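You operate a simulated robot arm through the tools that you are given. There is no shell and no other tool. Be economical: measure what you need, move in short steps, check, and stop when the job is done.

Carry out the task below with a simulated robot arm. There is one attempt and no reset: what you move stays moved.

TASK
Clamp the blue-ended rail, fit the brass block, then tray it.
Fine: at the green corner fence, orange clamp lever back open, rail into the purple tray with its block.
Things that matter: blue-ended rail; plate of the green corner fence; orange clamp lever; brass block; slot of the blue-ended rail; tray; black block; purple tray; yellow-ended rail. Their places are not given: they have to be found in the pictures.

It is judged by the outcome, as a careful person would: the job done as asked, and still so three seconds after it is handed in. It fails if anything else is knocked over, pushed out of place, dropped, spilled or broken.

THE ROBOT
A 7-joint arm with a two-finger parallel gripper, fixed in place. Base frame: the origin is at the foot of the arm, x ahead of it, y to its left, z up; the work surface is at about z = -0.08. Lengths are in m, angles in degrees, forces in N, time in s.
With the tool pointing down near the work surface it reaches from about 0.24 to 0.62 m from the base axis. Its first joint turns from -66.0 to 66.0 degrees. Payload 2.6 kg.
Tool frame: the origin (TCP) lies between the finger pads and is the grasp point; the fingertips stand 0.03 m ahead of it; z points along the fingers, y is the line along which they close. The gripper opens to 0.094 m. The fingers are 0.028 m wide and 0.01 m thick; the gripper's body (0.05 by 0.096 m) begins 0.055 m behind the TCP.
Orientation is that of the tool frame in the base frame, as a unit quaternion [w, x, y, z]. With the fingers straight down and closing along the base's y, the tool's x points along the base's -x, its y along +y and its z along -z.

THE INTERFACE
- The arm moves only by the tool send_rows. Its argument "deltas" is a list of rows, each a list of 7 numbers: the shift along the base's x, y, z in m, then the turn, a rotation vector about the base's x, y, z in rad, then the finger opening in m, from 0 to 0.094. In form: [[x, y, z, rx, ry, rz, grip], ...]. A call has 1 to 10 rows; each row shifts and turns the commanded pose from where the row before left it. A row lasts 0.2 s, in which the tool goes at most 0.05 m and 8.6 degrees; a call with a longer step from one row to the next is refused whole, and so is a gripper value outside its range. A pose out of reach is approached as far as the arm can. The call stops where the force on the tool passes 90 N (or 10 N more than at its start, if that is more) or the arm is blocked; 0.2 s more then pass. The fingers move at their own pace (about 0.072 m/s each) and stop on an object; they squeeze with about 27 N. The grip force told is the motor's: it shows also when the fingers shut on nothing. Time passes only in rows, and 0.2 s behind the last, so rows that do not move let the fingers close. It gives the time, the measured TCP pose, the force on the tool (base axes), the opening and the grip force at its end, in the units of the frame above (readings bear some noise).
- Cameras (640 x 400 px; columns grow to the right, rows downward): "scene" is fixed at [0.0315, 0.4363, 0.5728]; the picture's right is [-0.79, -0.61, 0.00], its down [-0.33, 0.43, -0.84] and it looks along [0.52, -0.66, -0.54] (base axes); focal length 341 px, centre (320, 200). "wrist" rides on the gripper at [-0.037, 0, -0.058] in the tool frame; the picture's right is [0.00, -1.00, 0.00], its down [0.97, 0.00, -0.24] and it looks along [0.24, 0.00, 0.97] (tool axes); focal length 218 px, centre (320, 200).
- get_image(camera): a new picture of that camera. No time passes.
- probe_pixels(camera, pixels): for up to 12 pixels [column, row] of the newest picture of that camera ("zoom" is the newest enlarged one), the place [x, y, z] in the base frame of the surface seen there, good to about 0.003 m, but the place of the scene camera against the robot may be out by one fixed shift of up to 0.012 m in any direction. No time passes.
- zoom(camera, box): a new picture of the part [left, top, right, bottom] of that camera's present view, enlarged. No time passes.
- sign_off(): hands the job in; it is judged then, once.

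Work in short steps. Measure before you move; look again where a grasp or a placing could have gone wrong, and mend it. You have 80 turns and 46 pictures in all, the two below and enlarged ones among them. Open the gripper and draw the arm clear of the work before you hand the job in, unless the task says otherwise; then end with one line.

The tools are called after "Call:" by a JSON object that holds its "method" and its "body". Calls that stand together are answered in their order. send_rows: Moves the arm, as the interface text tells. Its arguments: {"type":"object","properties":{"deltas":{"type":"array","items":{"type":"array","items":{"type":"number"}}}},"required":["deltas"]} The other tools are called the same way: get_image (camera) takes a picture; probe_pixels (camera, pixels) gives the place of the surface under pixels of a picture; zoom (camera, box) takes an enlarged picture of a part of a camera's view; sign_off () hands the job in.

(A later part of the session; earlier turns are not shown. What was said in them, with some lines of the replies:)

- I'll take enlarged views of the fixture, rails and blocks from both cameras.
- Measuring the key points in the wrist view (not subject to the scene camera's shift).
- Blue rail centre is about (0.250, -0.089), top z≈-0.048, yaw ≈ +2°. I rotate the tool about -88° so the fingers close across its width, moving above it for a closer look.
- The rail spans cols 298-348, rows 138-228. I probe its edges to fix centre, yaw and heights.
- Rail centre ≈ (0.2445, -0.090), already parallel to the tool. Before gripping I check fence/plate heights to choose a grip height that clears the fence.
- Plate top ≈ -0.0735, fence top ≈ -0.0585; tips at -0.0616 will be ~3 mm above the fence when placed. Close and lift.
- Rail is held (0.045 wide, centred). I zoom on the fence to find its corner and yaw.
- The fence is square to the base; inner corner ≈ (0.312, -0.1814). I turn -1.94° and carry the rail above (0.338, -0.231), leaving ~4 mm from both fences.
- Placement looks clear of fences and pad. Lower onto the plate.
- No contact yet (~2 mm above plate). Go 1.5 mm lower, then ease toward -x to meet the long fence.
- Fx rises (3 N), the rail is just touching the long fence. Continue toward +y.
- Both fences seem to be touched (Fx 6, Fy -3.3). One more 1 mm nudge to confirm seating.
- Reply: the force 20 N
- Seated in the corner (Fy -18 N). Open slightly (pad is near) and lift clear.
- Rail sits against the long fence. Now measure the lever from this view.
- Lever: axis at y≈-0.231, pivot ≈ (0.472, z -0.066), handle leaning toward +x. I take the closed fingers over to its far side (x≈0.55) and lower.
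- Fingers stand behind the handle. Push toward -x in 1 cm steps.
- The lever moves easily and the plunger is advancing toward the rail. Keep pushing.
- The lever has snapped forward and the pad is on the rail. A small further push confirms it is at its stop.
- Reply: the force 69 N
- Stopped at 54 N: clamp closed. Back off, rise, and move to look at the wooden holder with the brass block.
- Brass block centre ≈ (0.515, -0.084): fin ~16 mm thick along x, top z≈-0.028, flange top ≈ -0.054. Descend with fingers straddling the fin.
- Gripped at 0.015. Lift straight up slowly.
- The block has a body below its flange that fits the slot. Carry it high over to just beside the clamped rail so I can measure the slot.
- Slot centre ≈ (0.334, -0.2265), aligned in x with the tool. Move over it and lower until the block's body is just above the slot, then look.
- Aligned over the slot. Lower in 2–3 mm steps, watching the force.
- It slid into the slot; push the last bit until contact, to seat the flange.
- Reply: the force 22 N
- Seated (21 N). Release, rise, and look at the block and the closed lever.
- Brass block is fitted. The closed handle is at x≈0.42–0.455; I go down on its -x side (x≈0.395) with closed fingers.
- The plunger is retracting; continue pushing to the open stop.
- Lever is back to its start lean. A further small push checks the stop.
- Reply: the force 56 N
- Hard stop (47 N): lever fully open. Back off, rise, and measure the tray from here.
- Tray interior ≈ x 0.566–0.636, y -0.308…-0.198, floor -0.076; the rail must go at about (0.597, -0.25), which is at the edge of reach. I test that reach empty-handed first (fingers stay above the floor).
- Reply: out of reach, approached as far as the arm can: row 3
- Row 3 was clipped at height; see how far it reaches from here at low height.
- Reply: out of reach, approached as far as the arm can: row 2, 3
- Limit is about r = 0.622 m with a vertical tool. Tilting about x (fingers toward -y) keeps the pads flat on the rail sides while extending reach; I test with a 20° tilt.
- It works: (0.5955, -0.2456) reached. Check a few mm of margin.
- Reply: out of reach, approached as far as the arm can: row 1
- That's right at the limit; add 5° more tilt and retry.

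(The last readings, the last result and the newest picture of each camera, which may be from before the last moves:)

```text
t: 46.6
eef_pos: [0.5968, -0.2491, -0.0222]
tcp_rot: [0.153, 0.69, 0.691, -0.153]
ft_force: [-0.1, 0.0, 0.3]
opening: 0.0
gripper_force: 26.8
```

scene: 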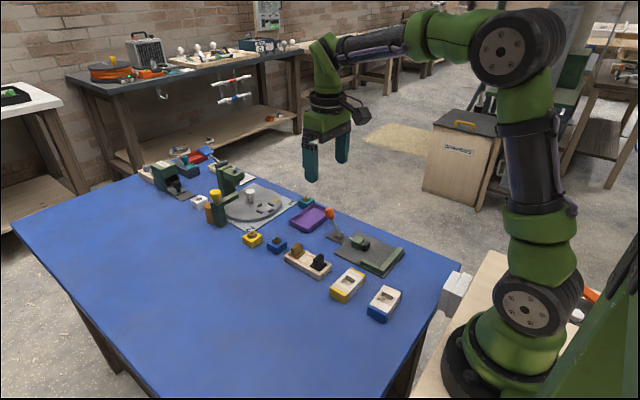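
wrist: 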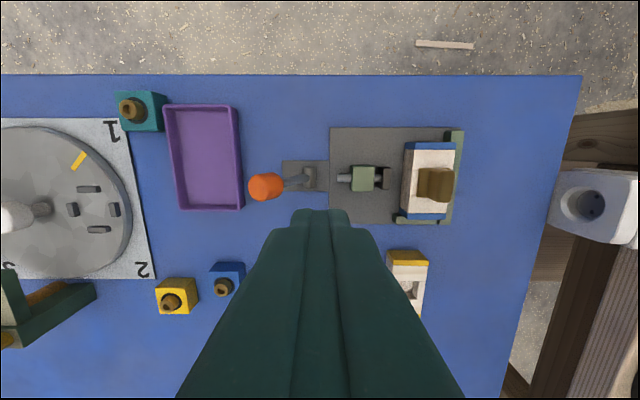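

25° reaches (0.597, -0.249, -0.022). Keep this tilt, rise away from the tray and lever, and return over the rail.

Call:
{"method": "send_rows", "body": {"deltas": [[-0.004, 0, 0.03, 0, 0, 0, 0], [-0.004, 0, 0.03, 0, 0, 0, 0], [-0.006, 0.005, 0.035, 0, 0, 0, 0], [-0.006, 0.005, 0.03, 0, 0, 0, 0], [-0.04, 0.005, 0, 0, 0, 0, 0], [-0.045, 0.005, 0, 0, 0, 0, 0], [-0.045, 0.005, 0, 0, 0, 0, 0], [-0.045, 0.005, 0, 0, 0, 0, 0.054], [-0.045, 0, 0, 0, 0, 0, 0.054], [0, 0, 0, 0, 0, 0, 0.054]]}}

Call:
{"method": "get_image", "body": {"camera": "wrist"}}

```text
t: 48.8
eef_pos: [0.3577, -0.2198, 0.1042]
tcp_rot: [0.153, 0.69, 0.691, -0.153]
ft_force: [0.3, -0.4, 1.1]
opening: 0.0541
gripper_force: 0.0
```

```text
10 pictures are left
```

wrist: 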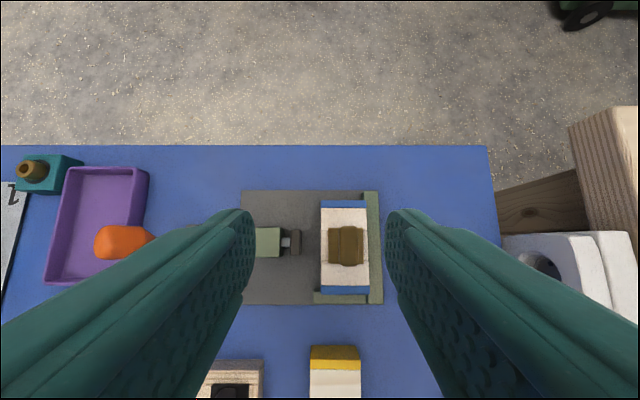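

Shift to x 0.334, y -0.2155 and descend most of the way, then read the pose.

Call:
{"method": "send_rows", "body": {"deltas": [[-0.0237, 0.0043, 0, 0, 0, 0, 0.054], [0, 0, -0.04, 0, 0, 0, 0.054], [0, 0, -0.04, 0, 0, 0, 0.054], [0, 0, 0, 0, 0, 0, 0.054], [0, 0, 0, 0, 0, 0, 0.054]]}}

Call:
{"method": "get_image", "body": {"camera": "wrist"}}

```text
t: 50.0
eef_pos: [0.3337, -0.2167, 0.0234]
tcp_rot: [0.154, 0.689, 0.691, -0.152]
ft_force: [-0.5, 1.3, -0.2]
opening: 0.0537
gripper_force: 0.0
```

```text
9 pictures are left
```

wrist: 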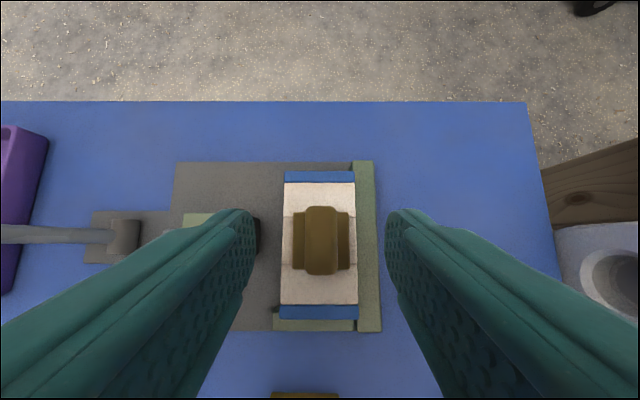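

Centred between the fingers (cols 281–358). Descend the remaining 47 mm and grip.

Call:
{"method": "send_rows", "body": {"deltas": [[0, 0, -0.02, 0, 0, 0, 0.054], [0, 0, -0.017, 0, 0, 0, 0.054], [0, 0, -0.01, 0, 0, 0, 0.054], [0, 0, 0, 0, 0, 0, 0.054]]}}

Call:
{"method": "zoom", "body": {"camera": "scene", "box": [340, 200, 420, 280]}}

```text
t: 51.0
eef_pos: [0.3338, -0.2159, -0.024]
tcp_rot: [0.153, 0.69, 0.691, -0.153]
ft_force: [0.9, 0.5, 0.4]
opening: 0.054
gripper_force: 0.1
```

```text
5.00 times, centred on (380, 240) of scene
```

zoom: 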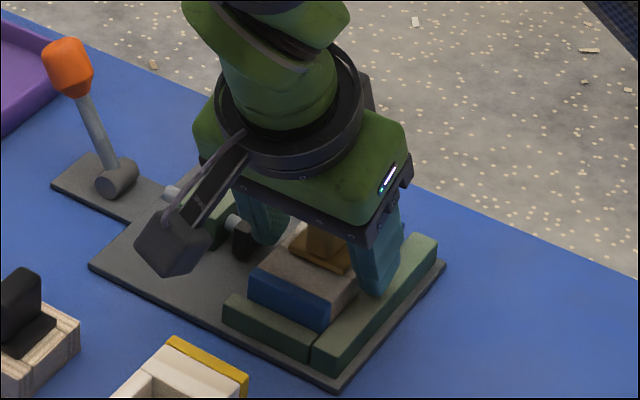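

No contact. Check the height of the wrist-mounted box leaning over the +y side, and close the gripper on the rail.

Call:
{"method": "probe_pixels", "body": {"camera": "zoom", "pixels": [[170, 245], [165, 268]]}}

Call:
{"method": "send_rows", "body": {"deltas": [[0, 0, 0, 0, 0, 0, 0.03], [0, 0, 0, 0, 0, 0, 0.03], [0, 0, 0, 0, 0, 0, 0.03]]}}

```text
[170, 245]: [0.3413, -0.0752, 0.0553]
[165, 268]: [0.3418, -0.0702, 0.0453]
```

```text
t: 51.8
eef_pos: [0.3349, -0.2158, -0.023]
tcp_rot: [0.153, 0.69, 0.691, -0.154]
ft_force: [0.6, 0.5, -0.3]
opening: 0.0453
gripper_force: 26.8
```

The box stays ~0.07 above TCP height – clear of everything. Gripped at 0.0453; lift gently and check.

Call:
{"method": "send_rows", "body": {"deltas": [[0, 0, 0.005, 0, 0, 0, 0.03], [0, 0, 0.015, 0, 0, 0, 0.03], [0, 0, 0.025, 0, 0, 0, 0.03], [0, 0, 0.03, 0, 0, 0, 0.03], [0, 0, 0.03, 0, 0, 0, 0.03], [0, 0, 0.025, 0, 0, 0, 0.03], [0, 0, 0, 0, 0, 0, 0.03]]}}

Call:
{"method": "get_image", "body": {"camera": "wrist"}}

```text
t: 53.4
eef_pos: [0.3334, -0.2158, 0.1063]
tcp_rot: [0.154, 0.689, 0.691, -0.153]
ft_force: [-1.3, -0.4, -1.6]
opening: 0.0456
gripper_force: 27.7
```

```text
7 pictures are left
```

wrist: 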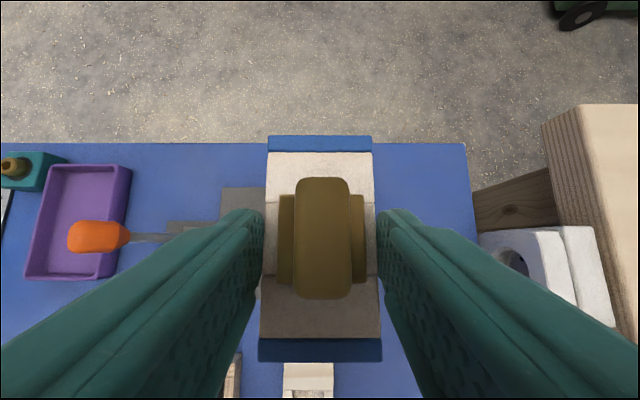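

Rail and block held together. Carry high (rail bottom ~0.056, above lever tip) to x≈0.577.

Call:
{"method": "send_rows", "body": {"deltas": [[0.0405, -0.0038, 0, 0, 0, 0, 0.03], [0.0405, -0.0038, 0, 0, 0, 0, 0.03], [0.0405, -0.0038, 0, 0, 0, 0, 0.03], [0.0405, -0.0038, 0, 0, 0, 0, 0.03], [0.0405, -0.0038, 0, 0, 0, 0, 0.03], [0.0405, -0.0038, 0, 0, 0, 0, 0.03], [0, 0, 0, 0, 0, 0, 0.03]]}}

Call:
{"method": "send_rows", "body": {"deltas": [[0, 0, -0.03, 0, 0, 0, 0.03], [0, 0, -0.03, 0, 0, 0, 0.03], [0, 0, -0.016, 0, 0, 0, 0.03], [0, 0, 0, 0, 0, 0, 0.03]]}}

```text
t: 55.0
eef_pos: [0.5759, -0.239, 0.1062]
tcp_rot: [0.153, 0.69, 0.691, -0.152]
ft_force: [0.2, 0.1, -1.7]
opening: 0.0455
gripper_force: 27.1
```

```text
t: 56.0
eef_pos: [0.5779, -0.2383, 0.0305]
tcp_rot: [0.153, 0.69, 0.69, -0.153]
ft_force: [-0.5, 0.3, -1.2]
opening: 0.0455
gripper_force: 27.1
```

Now move out over the tray centre and check from both cameras.

Call:
{"method": "send_rows", "body": {"deltas": [[0.01, -0.002, -0.01, 0, 0, 0, 0.03], [0.011, -0.003, -0.01, 0, 0, 0, 0.03], [0, 0, -0.005, 0, 0, 0, 0.03], [0, 0, 0, 0, 0, 0, 0.03], [0, 0, 0, 0, 0, 0, 0.03]]}}

Call:
{"method": "get_image", "body": {"camera": "wrist"}}

Call:
{"method": "zoom", "body": {"camera": "scene", "box": [270, 160, 370, 260]}}

```text
t: 57.2
eef_pos: [0.5995, -0.2441, 0.0052]
tcp_rot: [0.153, 0.689, 0.691, -0.153]
ft_force: [0.2, 0.7, -1.0]
opening: 0.0452
gripper_force: 27.3
```

```text
6 pictures are left
```

wrist: 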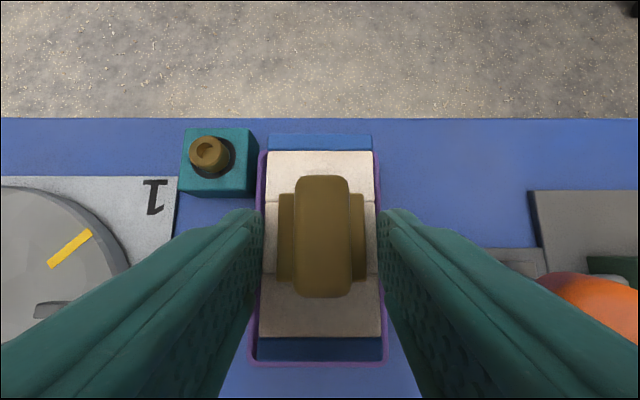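

```text
4.00 times, centred on (320, 210) of scene
```

zoom: 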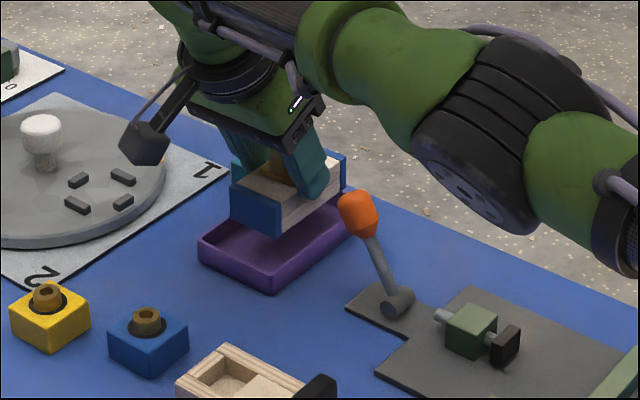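

Rail is centred over the tray opening. Lower in steps to the floor.

Call:
{"method": "send_rows", "body": {"deltas": [[0, 0, -0.01, 0, 0, 0, 0.03], [0, 0, -0.01, 0, 0, 0, 0.03], [0, 0, -0.005, 0, 0, 0, 0.03], [0, 0, -0.003, 0, 0, 0, 0.03], [0, 0, 0, 0, 0, 0, 0.03]]}}

```text
t: 58.4
eef_pos: [0.5981, -0.2441, -0.0218]
tcp_rot: [0.153, 0.69, 0.691, -0.153]
ft_force: [-0.2, 0.8, -0.5]
opening: 0.0452
gripper_force: 27.0
```

Call:
{"method": "send_rows", "body": {"deltas": [[0, 0, -0.0015, 0, 0, 0, 0.03], [0, 0, -0.0015, 0, 0, 0, 0.03], [0, 0, 0, 0, 0, 0, 0.03]]}}

```text
t: 59.2
eef_pos: [0.598, -0.2433, -0.0247]
tcp_rot: [0.153, 0.69, 0.69, -0.153]
ft_force: [-1.0, -0.6, 3.7]
opening: 0.0453
gripper_force: 26.6
```

Touching the floor (3.7 N). Open just a little (near the tray rim) and lift straight up.

Call:
{"method": "send_rows", "body": {"deltas": [[0, 0, 0.001, 0, 0, 0, 0.05], [0, 0, 0.0, 0, 0, 0, 0.05], [0, 0, 0.006, 0, 0, 0, 0.05], [0, 0, 0.01, 0, 0, 0, 0.052], [0, 0, 0.02, 0, 0, 0, 0.055], [-0.004, 0, 0.025, 0, 0, 0, 0.055], [-0.006, 0, 0.03, 0, 0, 0, 0.055], [-0.01, 0.005, 0.03, 0, 0, 0, 0.055], [0, 0, 0, 0, 0, 0, 0.055]]}}

Call:
{"method": "get_image", "body": {"camera": "wrist"}}

```text
t: 61.2
eef_pos: [0.5785, -0.2388, 0.0972]
tcp_rot: [0.153, 0.689, 0.691, -0.153]
ft_force: [-0.6, -0.3, -1.0]
opening: 0.0549
gripper_force: 0.1
```

```text
4 pictures are left
```

wrist: 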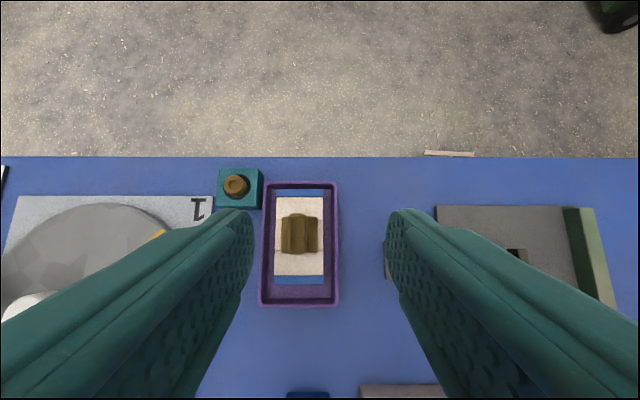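

Rail with block lies flat inside the tray. Withdraw up and away and untilt, then a last scene check.

Call:
{"method": "send_rows", "body": {"deltas": [[-0.02, 0.01, 0.03, 0, 0, 0, 0.055], [-0.02, 0.015, 0.03, 0, 0, 0, 0.08], [-0.03, 0.02, 0.03, 0.11, 0, 0, 0.09], [-0.03, 0.02, 0.03, 0.11, 0, 0, 0.09], [-0.03, 0.02, 0.01, 0.11, 0, 0, 0.09], [-0.03, 0.02, 0, 0.1064, 0, 0, 0.09], [0, 0, 0, 0, 0, 0, 0.09]]}}

Call:
{"method": "get_image", "body": {"camera": "scene"}}

Call:
{"method": "zoom", "body": {"camera": "scene", "box": [230, 180, 420, 320]}}

```text
t: 62.8
eef_pos: [0.4196, -0.1345, 0.2261]
tcp_rot: [-0.001, 0.706, 0.708, 0.001]
ft_force: [-0.3, 0.4, -0.6]
opening: 0.0898
gripper_force: 0.0
```

```text
3 pictures are left
```

scene: 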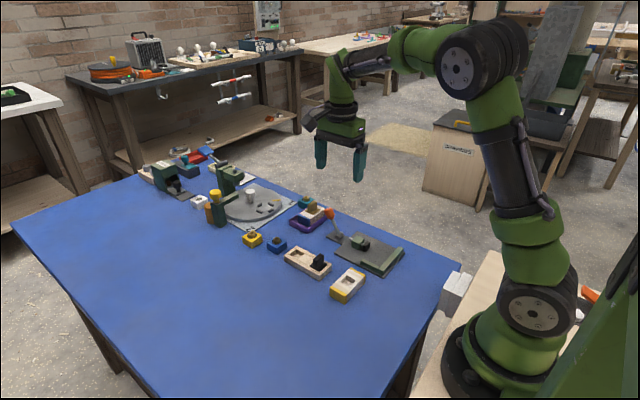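

```text
2.86 times, centred on (325, 250) of scene
```

zoom: 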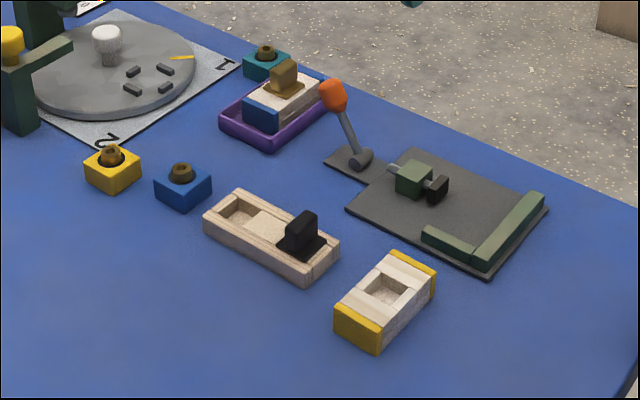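

The rail with its brass block is in the purple tray, the lever is open, and nothing else has moved. Handing in.

Call:
{"method": "sign_off", "body": {}}

```text
The job is handed in.
```

The blue-ended rail was clamped at the green corner fence and fitted with the brass block. It now sits in the purple tray with its block, the orange lever is back open, and nothing else looks moved in the last picture.
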